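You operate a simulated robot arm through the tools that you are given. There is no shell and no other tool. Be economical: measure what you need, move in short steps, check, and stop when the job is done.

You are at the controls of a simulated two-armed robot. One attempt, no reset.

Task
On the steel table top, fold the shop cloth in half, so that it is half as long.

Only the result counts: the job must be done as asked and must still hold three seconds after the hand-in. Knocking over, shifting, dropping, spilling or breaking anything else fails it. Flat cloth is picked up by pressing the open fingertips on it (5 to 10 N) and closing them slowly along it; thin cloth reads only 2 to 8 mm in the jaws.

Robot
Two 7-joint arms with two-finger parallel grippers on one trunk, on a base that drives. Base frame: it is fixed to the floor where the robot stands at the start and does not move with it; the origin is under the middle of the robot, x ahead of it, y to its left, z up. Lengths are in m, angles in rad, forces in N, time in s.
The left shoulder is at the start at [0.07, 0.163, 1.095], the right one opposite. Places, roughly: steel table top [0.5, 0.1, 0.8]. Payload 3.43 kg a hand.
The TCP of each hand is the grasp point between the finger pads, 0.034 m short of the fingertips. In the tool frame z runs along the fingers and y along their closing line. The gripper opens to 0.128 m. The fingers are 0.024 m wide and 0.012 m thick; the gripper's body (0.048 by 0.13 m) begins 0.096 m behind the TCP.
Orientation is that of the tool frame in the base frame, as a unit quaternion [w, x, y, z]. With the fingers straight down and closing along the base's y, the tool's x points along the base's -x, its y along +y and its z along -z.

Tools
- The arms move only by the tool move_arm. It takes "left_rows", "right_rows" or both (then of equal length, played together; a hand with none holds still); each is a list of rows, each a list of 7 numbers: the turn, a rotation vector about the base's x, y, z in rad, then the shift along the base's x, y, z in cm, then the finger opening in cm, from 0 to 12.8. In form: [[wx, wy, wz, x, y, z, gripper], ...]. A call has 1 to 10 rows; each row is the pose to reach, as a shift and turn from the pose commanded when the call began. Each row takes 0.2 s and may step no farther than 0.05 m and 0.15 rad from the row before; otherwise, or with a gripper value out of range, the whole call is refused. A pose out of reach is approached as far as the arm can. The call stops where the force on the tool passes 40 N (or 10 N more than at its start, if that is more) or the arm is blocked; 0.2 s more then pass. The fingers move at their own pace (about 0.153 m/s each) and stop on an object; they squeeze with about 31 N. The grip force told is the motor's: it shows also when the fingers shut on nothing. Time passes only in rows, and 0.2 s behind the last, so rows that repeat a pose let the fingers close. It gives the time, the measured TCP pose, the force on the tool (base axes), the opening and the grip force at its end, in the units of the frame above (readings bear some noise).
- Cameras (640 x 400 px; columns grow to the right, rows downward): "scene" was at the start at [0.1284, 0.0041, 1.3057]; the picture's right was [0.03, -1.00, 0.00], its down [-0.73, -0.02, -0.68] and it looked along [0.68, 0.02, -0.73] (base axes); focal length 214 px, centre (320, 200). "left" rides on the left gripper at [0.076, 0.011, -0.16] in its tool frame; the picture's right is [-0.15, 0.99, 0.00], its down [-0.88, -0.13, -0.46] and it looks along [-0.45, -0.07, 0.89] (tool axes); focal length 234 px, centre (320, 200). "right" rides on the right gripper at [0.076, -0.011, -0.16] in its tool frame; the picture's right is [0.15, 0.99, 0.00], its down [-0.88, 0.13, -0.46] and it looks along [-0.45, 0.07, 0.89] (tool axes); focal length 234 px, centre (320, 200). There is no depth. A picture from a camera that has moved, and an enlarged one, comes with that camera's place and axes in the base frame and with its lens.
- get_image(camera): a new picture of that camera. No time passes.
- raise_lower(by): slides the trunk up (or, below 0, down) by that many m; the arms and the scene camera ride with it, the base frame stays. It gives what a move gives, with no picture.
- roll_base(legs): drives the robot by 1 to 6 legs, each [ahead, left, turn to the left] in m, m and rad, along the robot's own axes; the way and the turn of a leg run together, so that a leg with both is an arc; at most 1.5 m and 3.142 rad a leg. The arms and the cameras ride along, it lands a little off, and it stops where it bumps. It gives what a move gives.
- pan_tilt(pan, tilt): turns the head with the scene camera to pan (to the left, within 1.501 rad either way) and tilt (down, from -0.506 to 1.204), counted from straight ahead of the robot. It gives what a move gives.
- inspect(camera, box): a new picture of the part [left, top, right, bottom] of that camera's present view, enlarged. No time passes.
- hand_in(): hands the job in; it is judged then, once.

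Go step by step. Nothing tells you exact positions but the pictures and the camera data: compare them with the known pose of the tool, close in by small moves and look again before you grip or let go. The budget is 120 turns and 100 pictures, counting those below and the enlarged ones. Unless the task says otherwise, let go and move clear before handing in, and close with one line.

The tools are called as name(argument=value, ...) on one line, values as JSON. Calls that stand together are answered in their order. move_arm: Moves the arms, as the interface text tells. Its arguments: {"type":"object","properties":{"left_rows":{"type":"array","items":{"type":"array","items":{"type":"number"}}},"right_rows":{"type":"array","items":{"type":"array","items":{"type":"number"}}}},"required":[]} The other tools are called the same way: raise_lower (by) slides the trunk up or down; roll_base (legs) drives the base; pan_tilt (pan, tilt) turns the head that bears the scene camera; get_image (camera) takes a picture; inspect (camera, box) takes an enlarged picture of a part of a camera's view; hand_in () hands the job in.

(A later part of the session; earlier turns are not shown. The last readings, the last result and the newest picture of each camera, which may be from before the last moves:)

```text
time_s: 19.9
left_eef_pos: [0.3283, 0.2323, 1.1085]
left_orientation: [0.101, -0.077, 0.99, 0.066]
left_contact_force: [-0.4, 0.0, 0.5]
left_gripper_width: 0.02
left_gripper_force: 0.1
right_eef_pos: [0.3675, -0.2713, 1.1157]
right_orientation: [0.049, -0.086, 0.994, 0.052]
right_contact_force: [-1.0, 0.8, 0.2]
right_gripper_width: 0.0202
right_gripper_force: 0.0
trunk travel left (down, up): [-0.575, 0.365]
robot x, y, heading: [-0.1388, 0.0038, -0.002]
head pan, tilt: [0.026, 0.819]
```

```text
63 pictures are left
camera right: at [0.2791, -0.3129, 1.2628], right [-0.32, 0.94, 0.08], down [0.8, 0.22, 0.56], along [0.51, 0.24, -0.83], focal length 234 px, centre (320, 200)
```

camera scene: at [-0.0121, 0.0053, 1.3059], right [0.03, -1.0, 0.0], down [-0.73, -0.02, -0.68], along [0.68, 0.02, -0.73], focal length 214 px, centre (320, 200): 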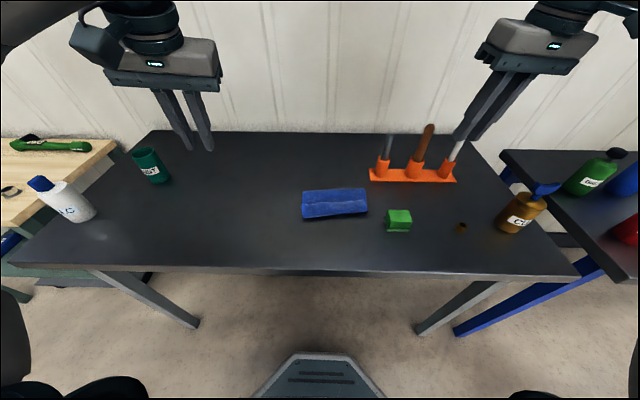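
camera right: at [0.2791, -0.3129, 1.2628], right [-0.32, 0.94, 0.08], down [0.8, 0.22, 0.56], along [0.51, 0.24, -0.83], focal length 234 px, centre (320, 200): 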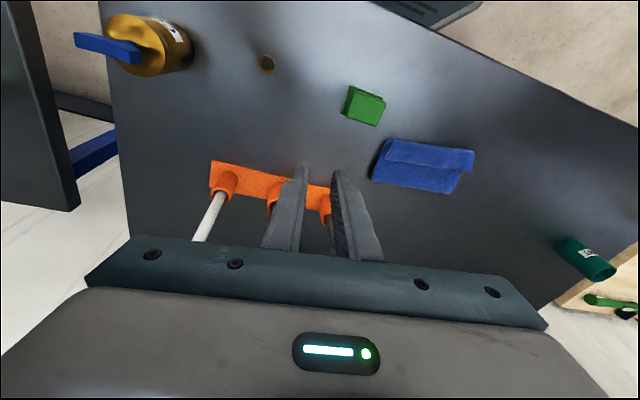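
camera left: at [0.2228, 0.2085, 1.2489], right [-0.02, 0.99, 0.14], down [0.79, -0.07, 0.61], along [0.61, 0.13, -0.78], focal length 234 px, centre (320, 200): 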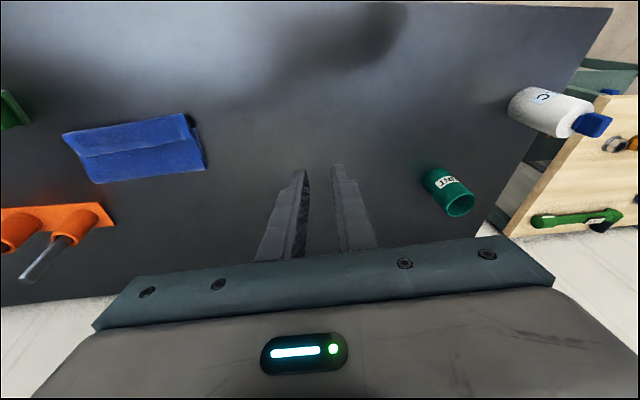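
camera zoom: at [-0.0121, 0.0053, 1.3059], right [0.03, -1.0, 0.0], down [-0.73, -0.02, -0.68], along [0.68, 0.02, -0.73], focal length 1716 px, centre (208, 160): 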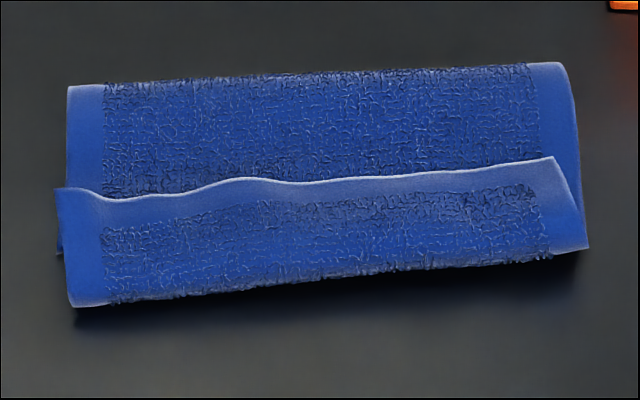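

The top layer's end has flipped back on itself as a flap about 4 cm deep. I'll back up a bit for room, flip the flap toward me, then re-grip the edge and lay it properly.

roll_base(legs=[[-0.09, 0, 0]])

inspect(camera="left", box=[0, 60, 240, 210])

inspect(camera="scene", box=[284, 150, 380, 210])

```text
time_s: 21.0
left_eef_pos: [0.2396, 0.2319, 1.1074]
left_orientation: [0.1, -0.076, 0.99, 0.065]
left_contact_force: [-0.1, -0.2, -0.1]
left_gripper_width: 0.0201
left_gripper_force: 0.1
right_eef_pos: [0.2796, -0.2722, 1.1136]
right_orientation: [0.049, -0.085, 0.994, 0.054]
right_contact_force: [0.1, 0.4, -0.2]
right_gripper_width: 0.0202
right_gripper_force: 0.2
trunk travel left (down, up): [-0.575, 0.365]
robot x, y, heading: [-0.23, -0.0034, 0.002]
head pan, tilt: [0.026, 0.819]
```

```text
2.67 times, centred on (120, 135) of left
camera zoom: at [0.1339, 0.2067, 1.2486], right [-0.02, 0.99, 0.14], down [0.79, -0.07, 0.61], along [0.61, 0.13, -0.78], focal length 624 px, centre (853, 373)
```

zoom: 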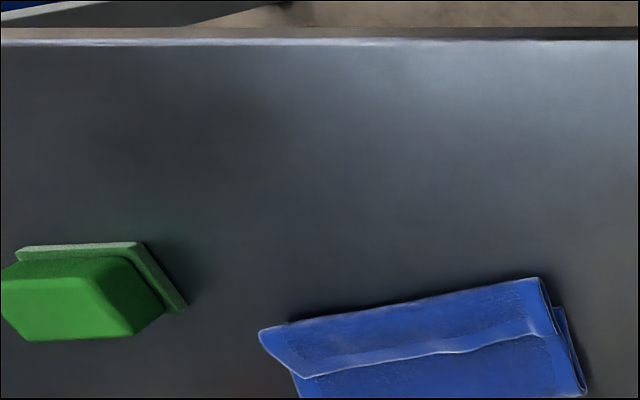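

```text
6.67 times, centred on (332, 180) of scene
camera zoom: at [-0.1009, 0.0041, 1.3058], right [0.03, -1.0, 0.0], down [-0.73, -0.02, -0.68], along [0.68, 0.02, -0.73], focal length 1430 px, centre (240, 333)
```

zoom: 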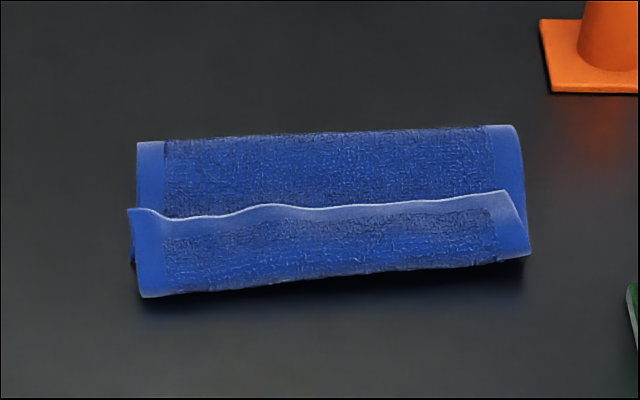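

The flap's edge stands 1.5–3 cm above the top layer, so it can be pushed over. I'll close the fingers and bring both hands over the far part of the folded cloth, behind the flap.

move_arm(left_rows=[[-0.07, 0.094, 0.015, 2.9, -2.9, 0, 0], [-0.144, 0.188, 0.03, 5.8, -5.8, 0, 0], [-0.144, 0.188, 0.03, 8.6, -8.7, 0, 0], [-0.144, 0.188, 0.03, 11.5, -11.7, 0, 0], [-0.144, 0.188, 0.03, 14.4, -14.6, 0, 0], [-0.144, 0.188, 0.03, 17.25, -17.5, 0, 0], [-0.144, 0.188, 0.03, 17.25, -17.5, -4, 0], [-0.144, 0.188, 0.03, 17.25, -17.5, -8, 0], [-0.144, 0.188, 0.03, 17.25, -17.5, -12, 0], [-0.144, 0.188, 0.03, 17.25, -17.5, -15, 0]], right_rows=[[-0.058, 0.044, 0.01, 2.7, 3.2, 0, 0], [-0.116, 0.088, 0.02, 5.4, 6.4, 0, 0], [-0.116, 0.088, 0.02, 8.1, 9.6, 0, 0], [-0.116, 0.088, 0.02, 10.8, 12.8, 0, 0], [-0.116, 0.088, 0.02, 13.5, 16.0, 0, 0], [-0.116, 0.088, 0.02, 16.1, 19.2, 0, 0], [-0.116, 0.088, 0.02, 16.1, 19.2, -4, 0], [-0.116, 0.088, 0.02, 16.1, 19.2, -8, 0], [-0.116, 0.088, 0.02, 16.1, 19.2, -12, 0], [-0.116, 0.088, 0.02, 16.1, 19.2, -15.5, 0]])

inspect(camera="scene", box=[260, 90, 420, 210])

get_image(camera="left")

get_image(camera="right")

```text
time_s: 23.2
left_eef_pos: [0.4127, 0.0576, 0.9556]
left_orientation: [-0.001, -0.091, 0.996, 0.004]
left_contact_force: [-0.2, 0.4, 0.5]
left_gripper_width: 0.0
left_gripper_force: 30.9
right_eef_pos: [0.442, -0.0825, 0.958]
right_orientation: [0.001, -0.095, 0.995, 0.001]
right_contact_force: [1.0, 0.3, -0.8]
right_gripper_width: 0.0001
right_gripper_force: 31.2
trunk travel left (down, up): [-0.575, 0.365]
robot x, y, heading: [-0.2263, 0.002, 0.001]
head pan, tilt: [0.026, 0.819]
```

```text
3.33 times, centred on (340, 150) of scene
camera zoom: at [-0.0989, 0.004, 1.3057], right [0.03, -1.0, 0.0], down [-0.73, -0.02, -0.68], along [0.68, 0.02, -0.73], focal length 715 px, centre (253, 367)
```

zoom: 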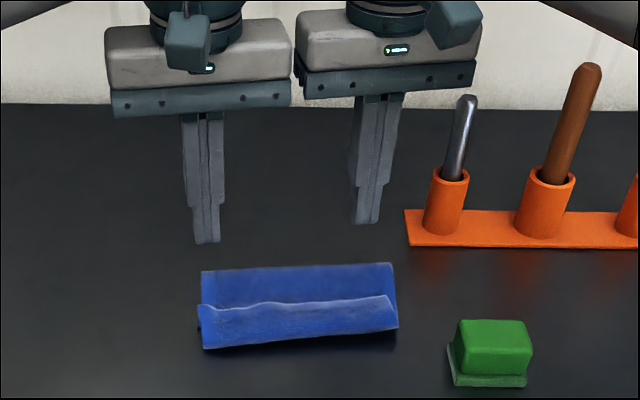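

```text
59 pictures are left
camera left: at [0.3356, 0.0515, 1.1156], right [-0.04, 1.0, 0.01], down [0.89, 0.03, 0.45], along [0.45, 0.02, -0.89], focal length 234 px, centre (320, 200)
```

left: 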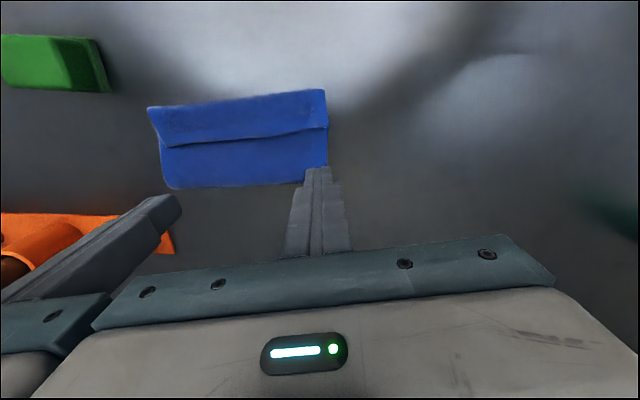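

```text
58 pictures are left
camera right: at [0.3687, -0.1071, 1.1169], right [-0.33, 0.94, 0.0], down [0.84, 0.29, 0.46], along [0.43, 0.15, -0.89], focal length 234 px, centre (320, 200)
```

right: 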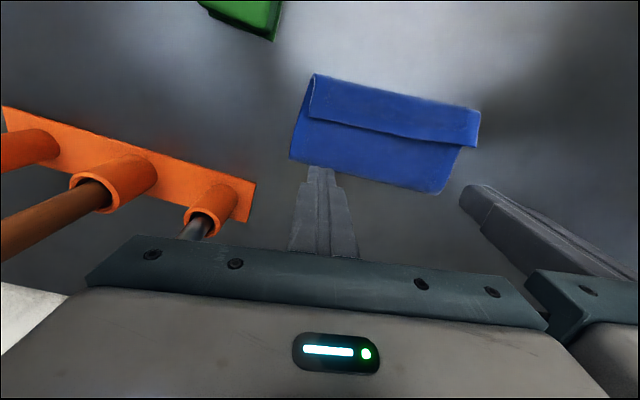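

The fingertips are behind the flap with about 2.5 cm to spare. I'll lower just above the top layer and sweep toward me, rising slightly over the bend, to flip the flap.

move_arm(left_rows=[[0, 0, 0, 0, 0, -3, 0], [0, 0, 0, 0, 0, -5.5, 0], [0, 0, 0, -1.5, -0.3, -5.5, 0], [0, 0, 0, -2.9, -0.6, -5.5, 0], [0, 0, 0, -4.4, -0.9, -5.3, 0], [0, 0, 0, -5.9, -1.2, -4.9, 0], [0, 0, 0, -7.3, -1.5, -4.3, 0], [0, 0, 0, -8.8, -1.8, -4.0, 0], [0, 0, 0, -10.3, -2.1, -4.0, 0], [0, 0, 0, -12, -2.4, -4.4, 0]], right_rows=[[0, 0, 0, 0, 0, -3, 0], [0, 0, 0, 0, 0, -5.7, 0], [0, 0, 0, -1.5, -0.3, -5.7, 0], [0, 0, 0, -2.9, -0.6, -5.7, 0], [0, 0, 0, -4.4, -0.9, -5.5, 0], [0, 0, 0, -5.9, -1.2, -5.1, 0], [0, 0, 0, -7.3, -1.5, -4.5, 0], [0, 0, 0, -8.8, -1.8, -4.2, 0], [0, 0, 0, -10.3, -2.1, -4.2, 0], [0, 0, 0, -12, -2.4, -4.6, 0]])

get_image(camera="left")

inspect(camera="scene", box=[260, 90, 420, 210])

```text
time_s: 25.4
left_eef_pos: [0.2923, 0.0325, 0.9126]
left_orientation: [0.0, -0.092, 0.996, 0.003]
left_contact_force: [0.3, -0.3, 0.3]
left_gripper_width: 0.0002
left_gripper_force: 30.6
right_eef_pos: [0.3186, -0.1019, 0.9139]
right_orientation: [0.001, -0.094, 0.996, 0.001]
right_contact_force: [0.1, -0.3, -0.5]
right_gripper_width: 0.0
right_gripper_force: 30.8
trunk travel left (down, up): [-0.575, 0.365]
robot x, y, heading: [-0.2274, -0.0022, -0.0]
head pan, tilt: [0.026, 0.819]
```

```text
57 pictures are left
camera left: at [0.2154, 0.0268, 1.0727], right [-0.04, 1.0, 0.01], down [0.89, 0.03, 0.45], along [0.45, 0.02, -0.89], focal length 234 px, centre (320, 200)
```

left: 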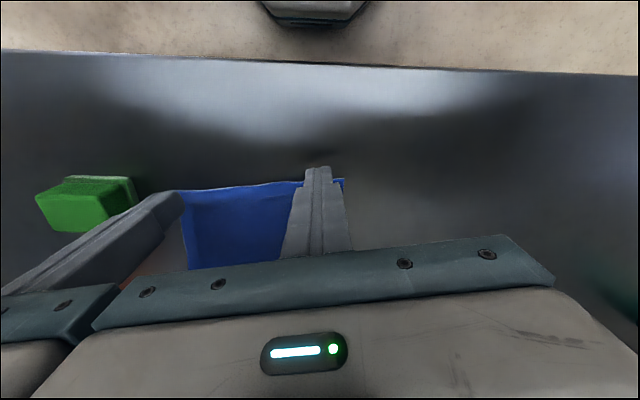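

```text
3.33 times, centred on (340, 150) of scene
camera zoom: at [-0.1005, 0.0037, 1.3058], right [0.03, -1.0, 0.0], down [-0.73, -0.02, -0.68], along [0.68, 0.02, -0.73], focal length 715 px, centre (253, 367)
```

zoom: 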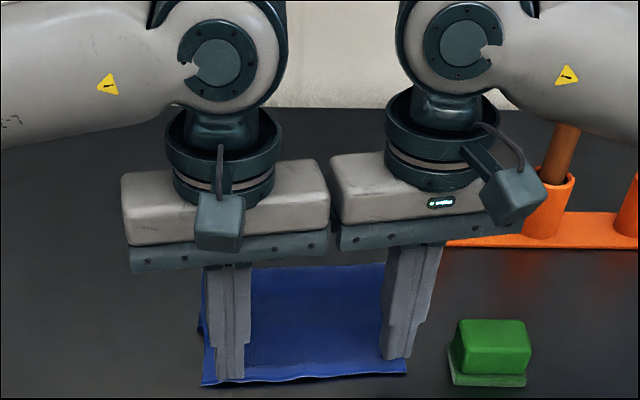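

The flap is flipped; the top layer's edge now lies toward me at about x 0.30 to 0.32, beyond the bottom edge. I'll lift off, open to 2 cm and place the fingers over its corners to re-grip it.

move_arm(left_rows=[[0, 0, 0, -0.5, 0, 2, 0], [0, 0, 0, 0.8, 0.4, 2.5, 2], [0, 0, 0, 1.8, 0.4, 2.5, 2], [0, 0, 0, 1.8, 0.4, 2.0, 2]], right_rows=[[0, 0, 0, -0.5, 0, 2, 0], [0, 0, 0, 0.2, 0.3, 2.5, 2], [0, 0, 0, 0.6, 0.3, 2.5, 2], [0, 0, 0, 0.6, 0.3, 2.0, 2]])

get_image(camera="left")

get_image(camera="right")

inspect(camera="scene", box=[260, 90, 420, 210])

```text
time_s: 26.4
left_eef_pos: [0.3113, 0.0361, 0.9345]
left_orientation: [-0.001, -0.091, 0.996, 0.004]
left_contact_force: [0.4, 0.3, -0.5]
left_gripper_width: 0.0201
left_gripper_force: 0.0
right_eef_pos: [0.3263, -0.1004, 0.9324]
right_orientation: [0.0, -0.095, 0.995, 0.0]
right_contact_force: [0.7, -0.1, 0.1]
right_gripper_width: 0.02
right_gripper_force: 0.1
trunk travel left (down, up): [-0.575, 0.365]
robot x, y, heading: [-0.2298, -0.0002, 0.003]
head pan, tilt: [0.026, 0.819]
```

```text
55 pictures are left
camera left: at [0.2341, 0.0311, 1.0932], right [-0.04, 1.0, 0.01], down [0.89, 0.03, 0.45], along [0.45, 0.02, -0.89], focal length 234 px, centre (320, 200)
```

left: 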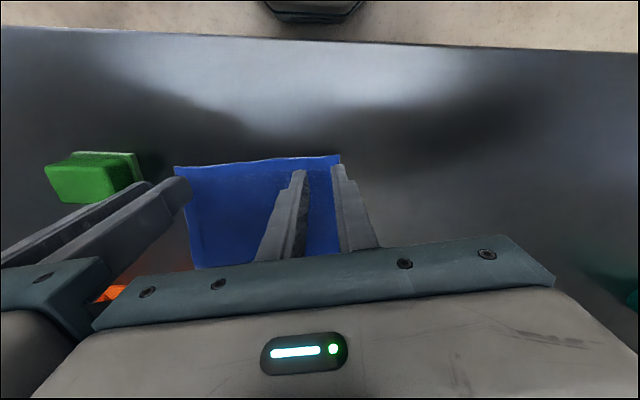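

```text
54 pictures are left
camera right: at [0.2527, -0.1264, 1.0918], right [-0.33, 0.94, 0.0], down [0.84, 0.3, 0.46], along [0.43, 0.15, -0.89], focal length 234 px, centre (320, 200)
```

right: 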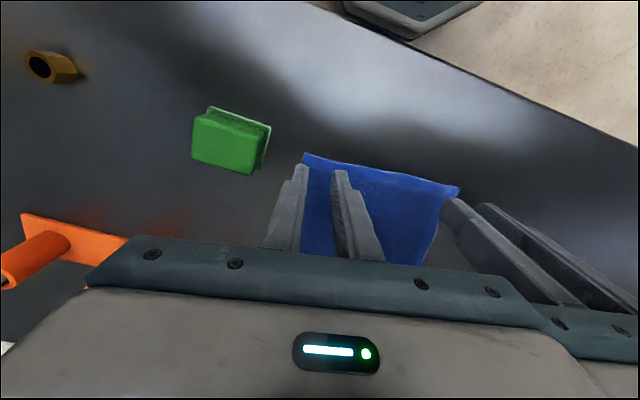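

```text
3.33 times, centred on (340, 150) of scene
camera zoom: at [-0.0998, 0.0043, 1.3057], right [0.03, -1.0, 0.0], down [-0.73, -0.02, -0.68], along [0.68, 0.02, -0.73], focal length 715 px, centre (253, 367)
```

zoom: 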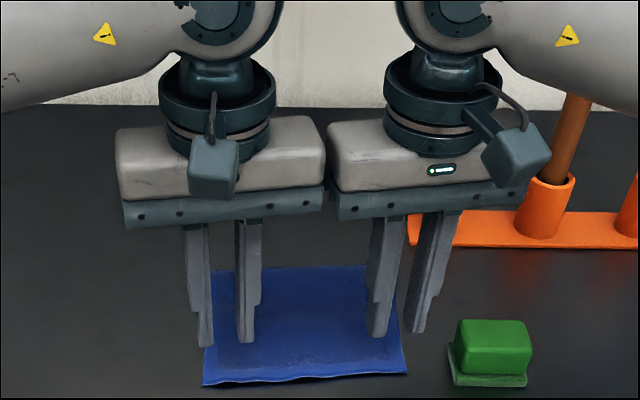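

Both hands are centred about 0.8 cm inside the top edge and 2 cm in from its corners. I'll press down gently and close slowly.

move_arm(left_rows=[[0, 0, 0, 0, 0, -3, 2], [0, 0, 0, 0, 0, -4, 2], [0, 0, 0, 0, 0, -4.5, 2], [0, 0, 0, 0, 0, -4.8, 2]], right_rows=[[0, 0, 0, 0, 0, -3, 2], [0, 0, 0, 0, 0, -4, 2], [0, 0, 0, 0, 0, -4.4, 2], [0, 0, 0, 0, 0, -4.7, 2]])

inspect(camera="left", box=[140, 120, 400, 280])

inspect(camera="right", box=[220, 120, 480, 280])

```text
time_s: 27.4
left_eef_pos: [0.3109, 0.0355, 0.888]
left_orientation: [0.001, -0.091, 0.996, 0.003]
left_contact_force: [0.1, -0.3, 5.2]
left_gripper_width: 0.02
left_gripper_force: 0.1
right_eef_pos: [0.3263, -0.0999, 0.8863]
right_orientation: [0.002, -0.097, 0.995, 0.0]
right_contact_force: [0.0, 0.5, 11.3]
right_gripper_width: 0.02
right_gripper_force: 0.1
trunk travel left (down, up): [-0.575, 0.365]
robot x, y, heading: [-0.2263, 0.0023, 0.003]
head pan, tilt: [0.026, 0.819]
```

```text
2.46 times, centred on (270, 200) of left
camera zoom: at [0.2333, 0.0312, 1.047], right [-0.04, 1.0, 0.01], down [0.89, 0.03, 0.46], along [0.46, 0.02, -0.89], focal length 576 px, centre (443, 200)
```

zoom: 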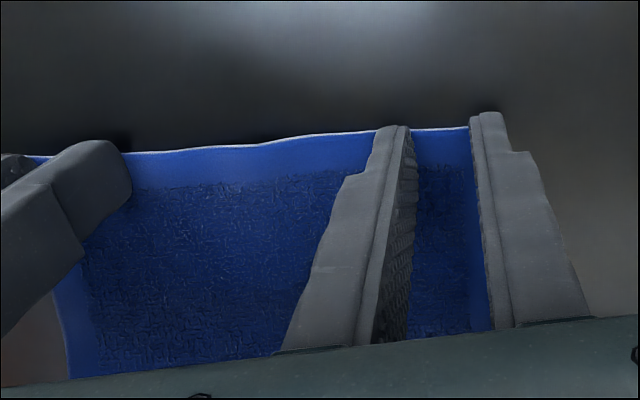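

```text
2.46 times, centred on (350, 200) of right
camera zoom: at [0.2516, -0.126, 1.0459], right [-0.33, 0.94, 0.0], down [0.84, 0.29, 0.46], along [0.43, 0.15, -0.89], focal length 576 px, centre (246, 200)
```

zoom: 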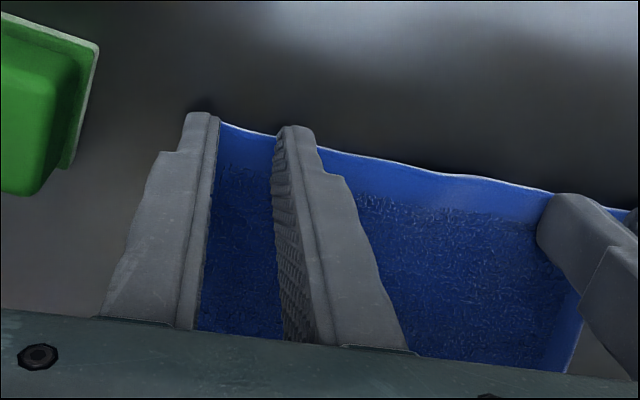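

The fingers straddle the edge hem as wanted. I'll close slowly, pressing the left a touch more.

move_arm(left_rows=[[0, 0, 0, 0, 0, -0.15, 1.8], [0, 0, 0, 0, 0, -0.15, 1.6], [0, 0, 0, 0, 0, -0.15, 1.4], [0, 0, 0, 0, 0, -0.15, 1.2], [0, 0, 0, 0, 0, -0.15, 1.0], [0, 0, 0, 0, 0, -0.15, 0.8], [0, 0, 0, 0, 0, -0.15, 0.6], [0, 0, 0, 0, 0, -0.15, 0.3], [0, 0, 0, 0, 0, -0.15, 0], [0, 0, 0, 0, 0, -0.15, 0]], right_rows=[[0, 0, 0, 0, 0, 0, 1.8], [0, 0, 0, 0, 0, 0, 1.6], [0, 0, 0, 0, 0, 0, 1.4], [0, 0, 0, 0, 0, 0, 1.2], [0, 0, 0, 0, 0, 0, 1.0], [0, 0, 0, 0, 0, 0, 0.8], [0, 0, 0, 0, 0, 0, 0.6], [0, 0, 0, 0, 0, 0, 0.3], [0, 0, 0, 0, 0, 0, 0], [0, 0, 0, 0, 0, 0, 0]])

move_arm(left_rows=[[0, 0, 0, 0, 0, 1, 0], [0, 0, 0, 0.5, 0.1, 2.5, 0], [0, 0, 0, 1, 0.2, 4, 0], [0, 0, 0, 1, 0.2, 4, 0]], right_rows=[[0, 0, 0, 0, 0, 1, 0], [0, 0, 0, 0.5, 0.1, 2.5, 0], [0, 0, 0, 1, 0.2, 4, 0], [0, 0, 0, 1, 0.2, 4, 0]])

inspect(camera="left", box=[140, 120, 400, 280])

inspect(camera="scene", box=[260, 90, 420, 210])

```text
time_s: 29.6
left_eef_pos: [0.3099, 0.0361, 0.8861]
left_orientation: [0.001, -0.091, 0.996, 0.003]
left_contact_force: [0.9, -5.3, 23.2]
left_gripper_width: 0.0
left_gripper_force: 30.9
right_eef_pos: [0.324, -0.0995, 0.8866]
right_orientation: [0.002, -0.095, 0.995, 0.0]
right_contact_force: [-0.1, 6.6, 10.6]
right_gripper_width: 0.0037
right_gripper_force: 31.1
trunk travel left (down, up): [-0.575, 0.365]
robot x, y, heading: [-0.2272, -0.0029, -0.002]
head pan, tilt: [0.026, 0.819]
```

```text
time_s: 30.6
left_eef_pos: [0.3216, 0.0379, 0.9241]
left_orientation: [0.0, -0.092, 0.996, 0.003]
left_contact_force: [0.8, -0.2, 0.3]
left_gripper_width: 0.0002
left_gripper_force: 31.2
right_eef_pos: [0.3379, -0.0981, 0.927]
right_orientation: [0.0, -0.095, 0.995, -0.001]
right_contact_force: [-0.2, 0.3, -0.7]
right_gripper_width: 0.0035
right_gripper_force: 30.8
trunk travel left (down, up): [-0.575, 0.365]
robot x, y, heading: [-0.2255, -0.0016, -0.002]
head pan, tilt: [0.026, 0.819]
```

```text
2.46 times, centred on (270, 200) of left
camera zoom: at [0.244, 0.0332, 1.0837], right [-0.04, 1.0, 0.01], down [0.89, 0.03, 0.45], along [0.45, 0.02, -0.89], focal length 576 px, centre (443, 200)
```

zoom: 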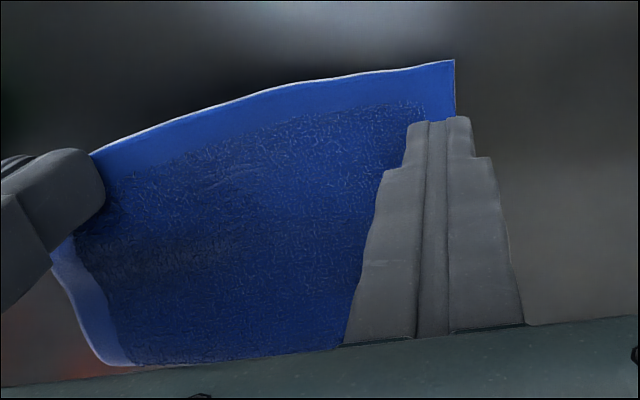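

```text
3.33 times, centred on (340, 150) of scene
camera zoom: at [-0.1002, 0.004, 1.3057], right [0.03, -1.0, 0.0], down [-0.73, -0.02, -0.68], along [0.68, 0.02, -0.73], focal length 715 px, centre (253, 367)
```

zoom: 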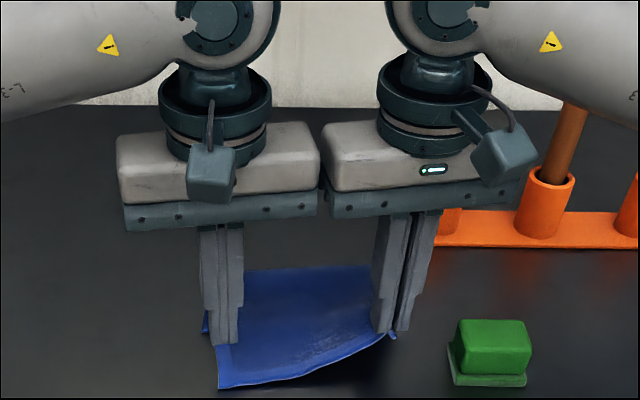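

The right hand holds but the left slipped off. I'll lower the right back, reopen the left to 1.6 cm a little farther inside the edge, and check before trying again.

move_arm(left_rows=[[0, 0, 0, 0, 0, 0, 1.6], [0, 0, 0, -0.7, -0.4, -1, 1.6], [0, 0, 0, -0.7, -0.4, -2, 1.6], [0, 0, 0, -0.7, -0.4, -2.4, 1.6]], right_rows=[[0, 0, 0, -0.3, -0.2, -1.5, 0], [0, 0, 0, -0.7, -0.4, -3, 0], [0, 0, 0, -1.0, -0.5, -3.7, 0], [0, 0, 0, -1.0, -0.5, -3.9, 0]])

inspect(camera="left", box=[140, 120, 400, 280])

```text
time_s: 31.6
left_eef_pos: [0.3131, 0.0317, 0.8996]
left_orientation: [0.0, -0.091, 0.996, 0.004]
left_contact_force: [1.2, -0.6, -0.1]
left_gripper_width: 0.0159
left_gripper_force: 0.1
right_eef_pos: [0.3263, -0.1047, 0.886]
right_orientation: [0.002, -0.095, 0.995, 0.0]
right_contact_force: [0.9, 0.5, 6.8]
right_gripper_width: 0.0034
right_gripper_force: 31.2
trunk travel left (down, up): [-0.575, 0.365]
robot x, y, heading: [-0.2283, -0.0025, 0.0]
head pan, tilt: [0.026, 0.819]
```

```text
2.46 times, centred on (270, 200) of left
camera zoom: at [0.2362, 0.0278, 1.0599], right [-0.04, 1.0, 0.01], down [0.89, 0.03, 0.46], along [0.45, 0.02, -0.89], focal length 576 px, centre (443, 200)
```

zoom: 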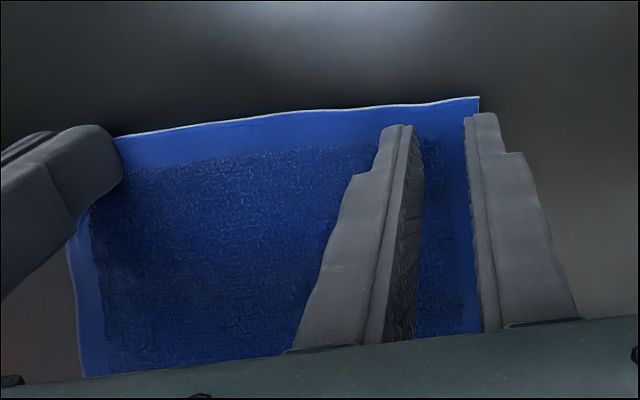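

The left outer finger is almost off the cloth's side and the hand bodies are close together. I'll lean the left hand outward by 0.15 rad, which moves its fingertips about 5 mm inward, then press.

move_arm(left_rows=[[-0.074, -0.015, 0, 0, 0, 0, 1.6], [-0.147, -0.031, 0, 0.1, -0.1, 0, 1.6], [-0.147, -0.031, 0, 0.1, -0.1, -0.8, 1.6], [-0.147, -0.031, 0, 0.1, -0.1, -1.2, 1.6], [-0.147, -0.031, 0, 0.1, -0.1, -1.4, 1.6]])

inspect(camera="left", box=[140, 120, 400, 280])

```text
time_s: 32.8
left_eef_pos: [0.315, 0.0321, 0.8876]
left_orientation: [0.011, -0.092, 0.993, -0.073]
left_contact_force: [2.1, 2.6, 16.8]
left_gripper_width: 0.0154
left_gripper_force: 0.1
right_eef_pos: [0.3255, -0.1036, 0.8865]
right_orientation: [0.002, -0.096, 0.995, 0.0]
right_contact_force: [1.6, -0.5, 8.0]
right_gripper_width: 0.0033
right_gripper_force: 31.0
trunk travel left (down, up): [-0.575, 0.365]
robot x, y, heading: [-0.2278, -0.0, 0.0]
head pan, tilt: [0.026, 0.819]
```

```text
2.46 times, centred on (270, 200) of left
camera zoom: at [0.2318, 0.0508, 1.0442], right [-0.03, 0.99, -0.14], down [0.87, 0.1, 0.48], along [0.49, -0.11, -0.87], focal length 576 px, centre (443, 200)
```

zoom: 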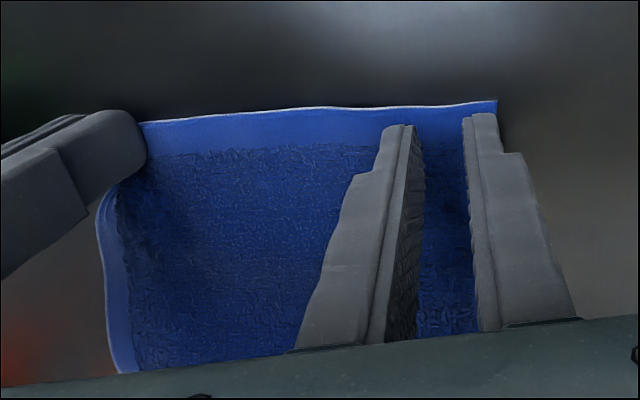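

Now both left fingers stand on the cloth near the corner at about 17 N. I'll close slowly, easing the pressure a little, then lift both.

move_arm(left_rows=[[0, 0, 0, 0, 0, 0.05, 1.4], [0, 0, 0, 0, 0, 0.05, 1.2], [0, 0, 0, 0, 0, 0.05, 1.0], [0, 0, 0, 0, 0, 0.05, 0.8], [0, 0, 0, 0, 0, 0.05, 0.6], [0, 0, 0, 0, 0, 0.05, 0.4], [0, 0, 0, 0, 0, 0.05, 0.2], [0, 0, 0, 0, 0, 0.05, 0], [0, 0, 0, 0, 0, 0.05, 0]])

move_arm(left_rows=[[0, 0, 0, 0, 0, 1, 0], [0, 0, 0, 0.5, 0.1, 2.5, 0], [0, 0, 0, 1, 0.2, 4, 0], [0, 0, 0, 1, 0.2, 4, 0]], right_rows=[[0, 0, 0, 0, 0, 1, 0], [0, 0, 0, 0.5, 0.1, 2.5, 0], [0, 0, 0, 1, 0.2, 4, 0], [0, 0, 0, 1, 0.2, 4, 0]])

inspect(camera="scene", box=[260, 90, 420, 210])

get_image(camera="left")

```text
time_s: 34.8
left_eef_pos: [0.3133, 0.0337, 0.8868]
left_orientation: [0.009, -0.091, 0.993, -0.071]
left_contact_force: [-0.9, 0.9, 11.4]
left_gripper_width: 0.0
left_gripper_force: 31.0
right_eef_pos: [0.3245, -0.1023, 0.8866]
right_orientation: [0.0, -0.095, 0.995, 0.0]
right_contact_force: [-0.6, -0.8, 8.4]
right_gripper_width: 0.0034
right_gripper_force: 31.6
trunk travel left (down, up): [-0.575, 0.365]
robot x, y, heading: [-0.2324, 0.0002, -0.002]
head pan, tilt: [0.026, 0.819]
```

```text
time_s: 35.8
left_eef_pos: [0.3256, 0.0344, 0.9258]
left_orientation: [0.008, -0.092, 0.993, -0.071]
left_contact_force: [0.2, 0.0, 0.0]
left_gripper_width: 0.0
left_gripper_force: 30.9
right_eef_pos: [0.3363, -0.1031, 0.9254]
right_orientation: [0.0, -0.096, 0.995, 0.0]
right_contact_force: [0.5, 0.0, -0.1]
right_gripper_width: 0.0035
right_gripper_force: 30.8
trunk travel left (down, up): [-0.575, 0.365]
robot x, y, heading: [-0.2247, -0.0006, -0.003]
head pan, tilt: [0.026, 0.819]
```

```text
3.33 times, centred on (340, 150) of scene
camera zoom: at [-0.1001, 0.0041, 1.3057], right [0.03, -1.0, 0.0], down [-0.73, -0.02, -0.68], along [0.68, 0.02, -0.73], focal length 715 px, centre (253, 367)
```

zoom: 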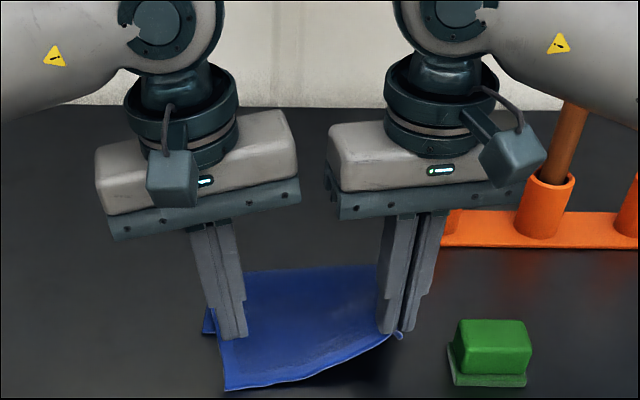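

```text
45 pictures are left
camera left: at [0.2429, 0.0522, 1.0816], right [-0.03, 0.99, -0.14], down [0.88, 0.1, 0.47], along [0.48, -0.11, -0.87], focal length 234 px, centre (320, 200)
```

left: 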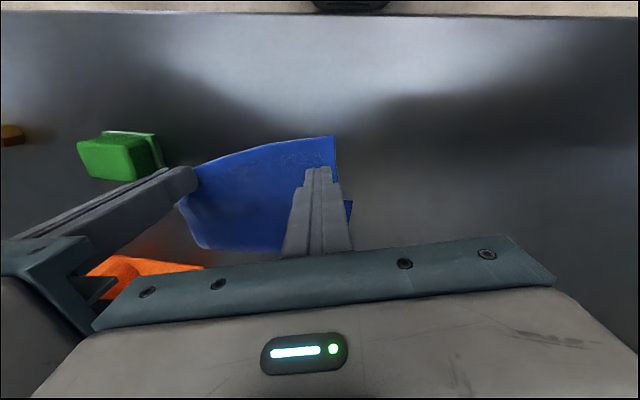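

The left hand slipped again. I'll lower the right corner back while leaning the right hand outward to make room, set the left hand upright, and then place it farther inside the cloth.

move_arm(left_rows=[[0.05, 0.01, 0, 0, 0.5, 1, 0], [0.1, 0.02, 0, 0, 1, 2, 2.4], [0.147, 0.031, 0, 0, 1, 2, 2.4], [0.147, 0.031, 0, 0, 1, 2, 2.4]], right_rows=[[0.1, 0.02, 0, -0.3, -0.4, -1.5, 0], [0.2, 0.041, 0, -0.7, -0.8, -3, 0], [0.294, 0.062, 0, -0.8, -1.1, -3.5, 0], [0.294, 0.062, 0, -0.8, -1.1, -3.7, 0]])

get_image(camera="left")

inspect(camera="scene", box=[260, 90, 420, 210])

```text
time_s: 36.8
left_eef_pos: [0.3239, 0.0456, 0.9465]
left_orientation: [0.0, -0.091, 0.996, 0.003]
left_contact_force: [0.1, 0.2, -0.2]
left_gripper_width: 0.0241
left_gripper_force: 0.0
right_eef_pos: [0.3283, -0.1121, 0.8898]
right_orientation: [-0.016, -0.095, 0.984, 0.149]
right_contact_force: [0.0, -0.1, -0.9]
right_gripper_width: 0.0032
right_gripper_force: 30.8
trunk travel left (down, up): [-0.575, 0.365]
robot x, y, heading: [-0.2242, 0.0016, 0.001]
head pan, tilt: [0.026, 0.819]
```

```text
44 pictures are left
camera left: at [0.2476, 0.0401, 1.1059], right [-0.04, 1.0, 0.01], down [0.89, 0.03, 0.45], along [0.45, 0.02, -0.89], focal length 234 px, centre (320, 200)
```

left: 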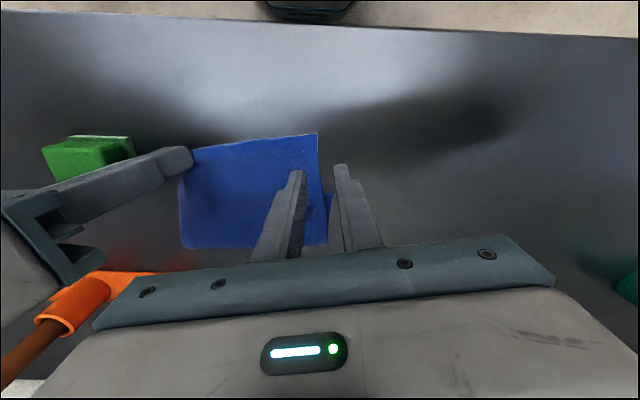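

```text
3.33 times, centred on (340, 150) of scene
camera zoom: at [-0.1001, 0.005, 1.3058], right [0.03, -1.0, 0.0], down [-0.73, -0.02, -0.68], along [0.68, 0.02, -0.73], focal length 715 px, centre (253, 367)
```

zoom: 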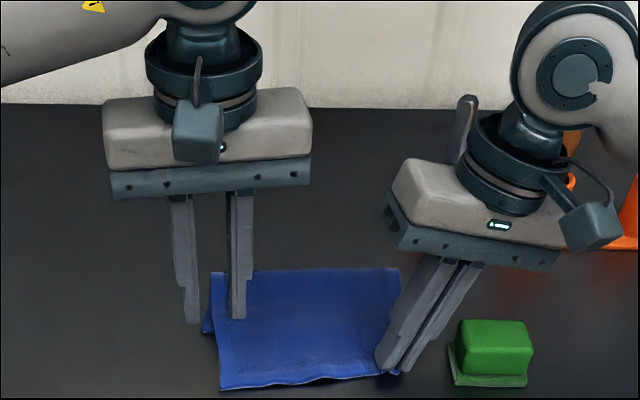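

There's room now; the left corner is at about [0.298, 0.040]. I'll set the left fingers fully on the cloth, 2.4 cm in from that corner, and press gently.

move_arm(left_rows=[[0, 0, 0, -1.1, -2.7, -2, 2.4], [0, 0, 0, -1.1, -2.7, -4, 2.4], [0, 0, 0, -1.1, -2.7, -5.3, 2.4], [0, 0, 0, -1.1, -2.7, -5.7, 2.4], [0, 0, 0, -1.1, -2.7, -5.9, 2.4]])

inspect(camera="left", box=[140, 120, 400, 280])

```text
time_s: 38.0
left_eef_pos: [0.315, 0.0166, 0.8885]
left_orientation: [-0.002, -0.092, 0.996, 0.004]
left_contact_force: [-0.3, 0.4, 2.9]
left_gripper_width: 0.0241
left_gripper_force: 0.2
right_eef_pos: [0.3269, -0.1128, 0.8905]
right_orientation: [-0.016, -0.094, 0.984, 0.149]
right_contact_force: [0.3, -0.5, -0.5]
right_gripper_width: 0.0031
right_gripper_force: 31.0
trunk travel left (down, up): [-0.575, 0.365]
robot x, y, heading: [-0.228, -0.001, 0.002]
head pan, tilt: [0.026, 0.819]
```

```text
2.46 times, centred on (270, 200) of left
camera zoom: at [0.2367, 0.0122, 1.0475], right [-0.04, 1.0, 0.01], down [0.89, 0.03, 0.46], along [0.45, 0.02, -0.89], focal length 576 px, centre (443, 200)
```

zoom: 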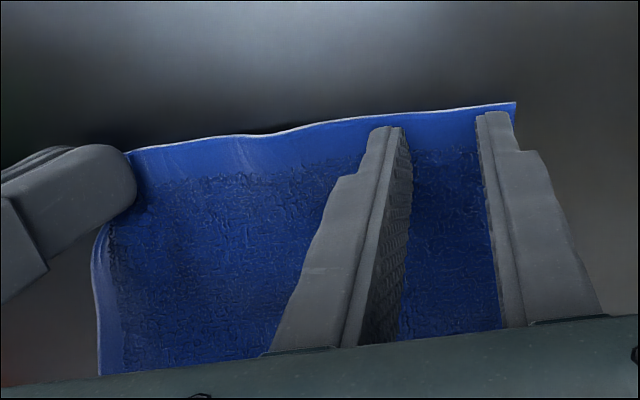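

Both left fingers are fully on the cloth. I'll press slightly more and close slowly.

move_arm(left_rows=[[0, 0, 0, 0, 0, -0.15, 2.4], [0, 0, 0, 0, 0, -0.15, 2.1], [0, 0, 0, 0, 0, -0.15, 1.8], [0, 0, 0, 0, 0, -0.15, 1.5], [0, 0, 0, 0, 0, -0.15, 1.2], [0, 0, 0, 0, 0, -0.15, 0.9], [0, 0, 0, 0, 0, -0.15, 0.6], [0, 0, 0, 0, 0, -0.15, 0.3], [0, 0, 0, 0, 0, -0.15, 0], [0, 0, 0, 0, 0, -0.15, 0]])

inspect(camera="left", box=[140, 120, 400, 280])

```text
time_s: 40.2
left_eef_pos: [0.3129, 0.0173, 0.8859]
left_orientation: [0.0, -0.091, 0.996, 0.002]
left_contact_force: [1.3, -4.9, 15.2]
left_gripper_width: 0.004
left_gripper_force: 30.9
right_eef_pos: [0.3269, -0.1125, 0.8904]
right_orientation: [-0.017, -0.094, 0.984, 0.149]
right_contact_force: [0.1, 5.5, -0.3]
right_gripper_width: 0.0035
right_gripper_force: 30.5
trunk travel left (down, up): [-0.575, 0.365]
robot x, y, heading: [-0.2275, 0.0028, 0.001]
head pan, tilt: [0.026, 0.819]
```

```text
2.46 times, centred on (270, 200) of left
camera zoom: at [0.2356, 0.0124, 1.0464], right [-0.04, 1.0, 0.01], down [0.89, 0.03, 0.46], along [0.46, 0.02, -0.89], focal length 576 px, centre (443, 200)
```

zoom: 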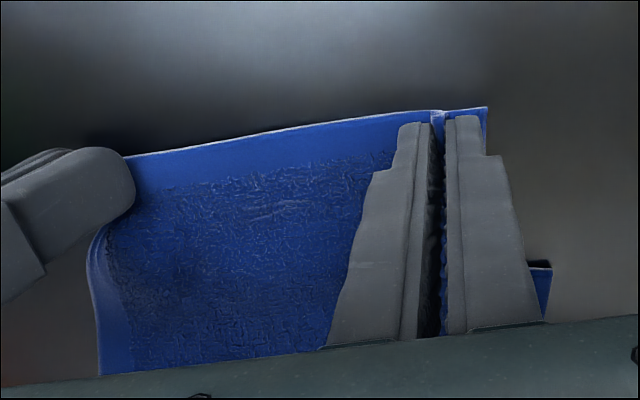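

Both corners are held now (left 4.0 mm, right 3.5 mm). I'll raise the edge up and away to stand over the cloth, which also straightens the lower layer.

move_arm(left_rows=[[0, 0, 0, 0.3, 0.1, 1.5, 0], [0, 0, 0, 1.0, 0.2, 3.5, 0], [0, 0, 0, 2.2, 0.5, 5.5, 0], [0, 0, 0, 3.6, 0.7, 7.5, 0], [0, 0, 0, 5.2, 1.1, 9, 0], [0, 0, 0, 7.0, 1.4, 10, 0], [0, 0, 0, 8.8, 1.8, 10.5, 0]], right_rows=[[0, 0, 0, 0.3, 0.1, 1.5, 0], [0, 0, 0, 1.0, 0.2, 3.5, 0], [0, 0, 0, 2.2, 0.5, 5.5, 0], [0, 0, 0, 3.6, 0.7, 7.5, 0], [0, 0, 0, 5.2, 1.1, 9, 0], [0, 0, 0, 7.0, 1.4, 10, 0], [0, 0, 0, 8.8, 1.8, 10.5, 0]])

get_image(camera="left")

get_image(camera="right")

inspect(camera="scene", box=[260, 90, 420, 210])

```text
time_s: 41.8
left_eef_pos: [0.403, 0.0345, 0.9914]
left_orientation: [-0.002, -0.092, 0.996, 0.004]
left_contact_force: [0.4, -2.7, 0.1]
left_gripper_width: 0.0038
left_gripper_force: 30.9
right_eef_pos: [0.4178, -0.0959, 0.9953]
right_orientation: [-0.017, -0.095, 0.984, 0.149]
right_contact_force: [-0.1, 3.4, -0.6]
right_gripper_width: 0.0032
right_gripper_force: 31.1
trunk travel left (down, up): [-0.575, 0.365]
robot x, y, heading: [-0.2304, 0.0011, -0.0]
head pan, tilt: [0.026, 0.819]
```

```text
40 pictures are left
camera left: at [0.3266, 0.0306, 1.1505], right [-0.04, 1.0, 0.01], down [0.89, 0.03, 0.45], along [0.45, 0.02, -0.89], focal length 234 px, centre (320, 200)
```

left: 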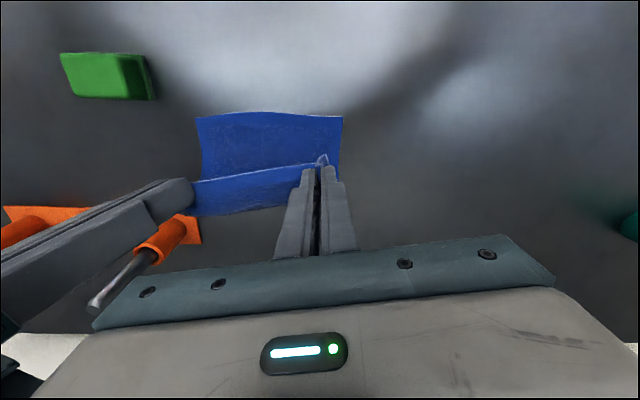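

```text
39 pictures are left
camera right: at [0.3533, -0.1659, 1.1445], right [-0.32, 0.9, 0.29], down [0.87, 0.16, 0.47], along [0.38, 0.41, -0.83], focal length 234 px, centre (320, 200)
```

right: 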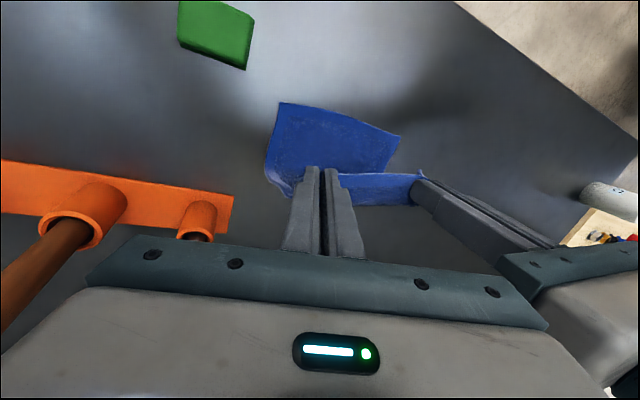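

```text
3.33 times, centred on (340, 150) of scene
camera zoom: at [-0.0995, 0.0045, 1.3056], right [0.03, -1.0, 0.0], down [-0.73, -0.02, -0.68], along [0.68, 0.02, -0.73], focal length 715 px, centre (253, 367)
```

zoom: 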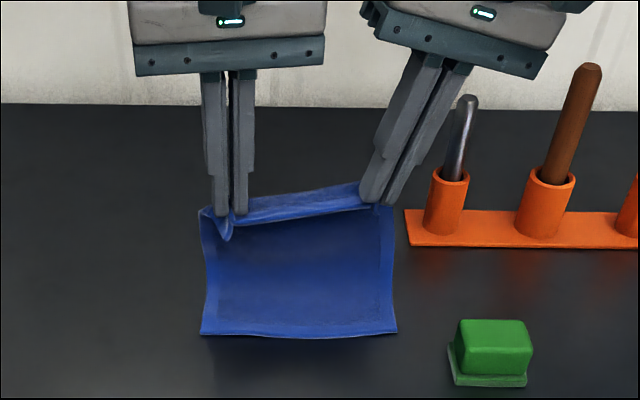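

The bottom layer now lies cleanly with its near edge from [0.363, 0.060] to [0.370, -0.115], so the fold belongs at about x = 0.472 to 0.478. I'll carry the edge a bit past that line to free the lower half.

move_arm(left_rows=[[0, 0, 0, 2.0, 0.1, 0, 0], [0, 0, 0, 4.0, 0.2, -0.3, 0], [0, 0, 0, 6.0, 0.3, -1.0, 0], [0, 0, 0, 7.9, 0.3, -1.9, 0], [0, 0, 0, 7.9, 0.3, -1.9, 0]], right_rows=[[0, 0, 0, 1.8, 0, -0.2, 0], [0, 0, 0, 3.6, 0, -0.7, 0], [0, 0, 0, 5.4, 0, -1.6, 0], [0, 0, 0, 7.1, 0, -2.5, 0], [0, 0, 0, 7.1, 0, -2.5, 0]])

inspect(camera="scene", box=[260, 90, 420, 210])

get_image(camera="left")

```text
time_s: 43.0
left_eef_pos: [0.4805, 0.04, 0.9728]
left_orientation: [0.0, -0.091, 0.996, 0.004]
left_contact_force: [0.4, -7.2, -0.1]
left_gripper_width: 0.0038
left_gripper_force: 30.9
right_eef_pos: [0.4873, -0.0945, 0.9716]
right_orientation: [-0.016, -0.094, 0.984, 0.148]
right_contact_force: [0.4, 6.3, -0.9]
right_gripper_width: 0.0033
right_gripper_force: 31.2
trunk travel left (down, up): [-0.575, 0.365]
robot x, y, heading: [-0.2279, 0.0, 0.004]
head pan, tilt: [0.026, 0.819]
```

```text
3.33 times, centred on (340, 150) of scene
camera zoom: at [-0.1008, 0.004, 1.3058], right [0.03, -1.0, 0.0], down [-0.73, -0.02, -0.68], along [0.68, 0.02, -0.73], focal length 715 px, centre (253, 367)
```

zoom: 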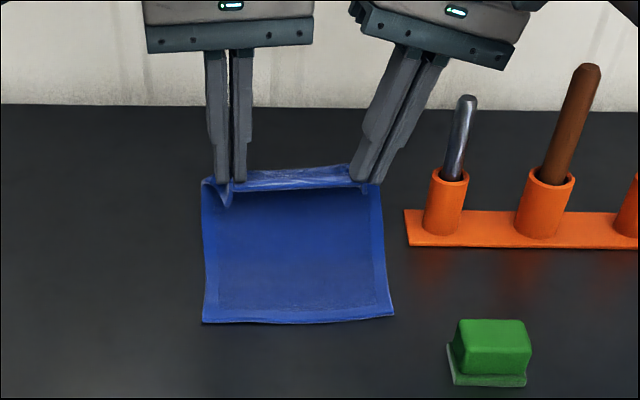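

```text
36 pictures are left
camera left: at [0.4029, 0.0342, 1.1331], right [-0.04, 1.0, 0.01], down [0.89, 0.03, 0.46], along [0.45, 0.02, -0.89], focal length 234 px, centre (320, 200)
```

left: 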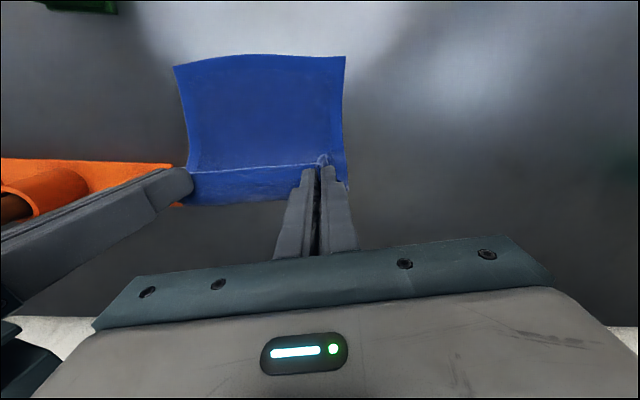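

The cloth is taut and the near edge slid slightly to about [0.375, 0.064]–[0.391, -0.112]. I'll now arc back toward that edge, stopping 3 cm above it to check.

move_arm(left_rows=[[0, 0, 0, -0.35, 0, 0.5, 0], [0, 0, 0, -1.85, 0, 0.5, 0], [0, 0, 0, -3.35, 0, 0, 0], [0, 0, 0, -4.85, 0, -0.9, 0], [0, 0, 0, -6.15, 0, -2.2, 0], [0, 0, 0, -7.35, 0, -3.8, 0], [0, 0, 0, -8.35, 0, -5.5, 0]], right_rows=[[0, 0, 0, -0.3, 0, 0.5, 0], [0, 0, 0, -1.7, 0, 0.5, 0], [0, 0, 0, -3.1, 0, 0, 0], [0, 0, 0, -4.5, 0, -0.9, 0], [0, 0, 0, -5.7, 0, -2.2, 0], [0, 0, 0, -6.8, 0, -3.8, 0], [0, 0, 0, -7.75, 0, -5.5, 0]])

inspect(camera="scene", box=[260, 90, 420, 210])

get_image(camera="left")

get_image(camera="right")

```text
time_s: 44.6
left_eef_pos: [0.3962, 0.0373, 0.9163]
left_orientation: [-0.002, -0.092, 0.996, 0.003]
left_contact_force: [1.2, -11.9, -1.2]
left_gripper_width: 0.0039
left_gripper_force: 30.6
right_eef_pos: [0.4098, -0.0966, 0.9133]
right_orientation: [-0.017, -0.094, 0.984, 0.15]
right_contact_force: [-0.7, 12.0, 0.1]
right_gripper_width: 0.0033
right_gripper_force: 30.9
trunk travel left (down, up): [-0.575, 0.365]
robot x, y, heading: [-0.2256, 0.0002, 0.003]
head pan, tilt: [0.026, 0.819]
```

```text
3.33 times, centred on (340, 150) of scene
camera zoom: at [-0.0998, 0.004, 1.3058], right [0.03, -1.0, 0.0], down [-0.73, -0.02, -0.68], along [0.68, 0.02, -0.73], focal length 715 px, centre (253, 367)
```

zoom: 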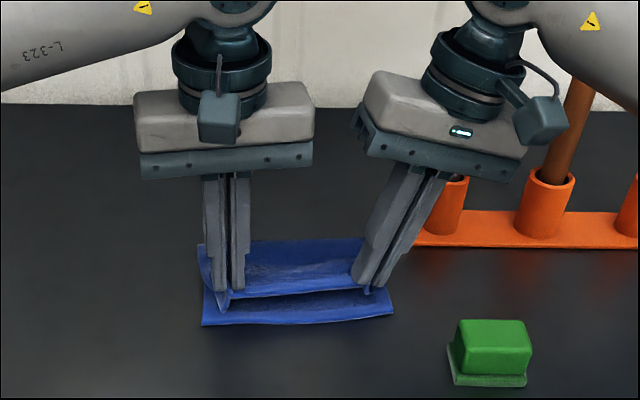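

```text
34 pictures are left
camera left: at [0.3191, 0.0336, 1.0765], right [-0.04, 1.0, 0.01], down [0.89, 0.03, 0.45], along [0.45, 0.02, -0.89], focal length 234 px, centre (320, 200)
```

left: 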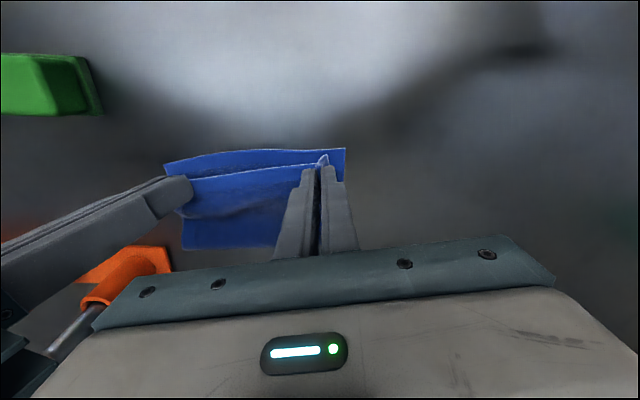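

```text
33 pictures are left
camera right: at [0.3458, -0.1678, 1.0632], right [-0.32, 0.9, 0.29], down [0.87, 0.16, 0.47], along [0.38, 0.41, -0.83], focal length 234 px, centre (320, 200)
```

right: 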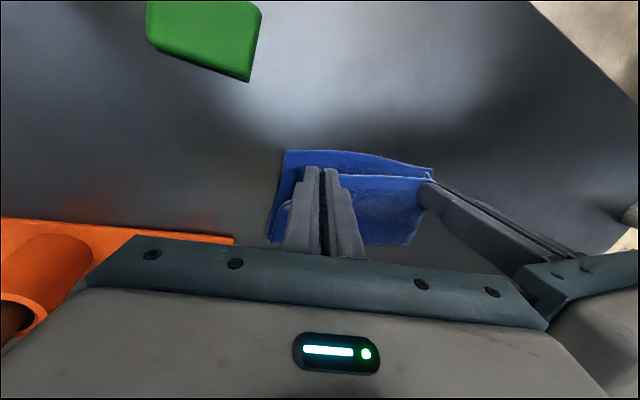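

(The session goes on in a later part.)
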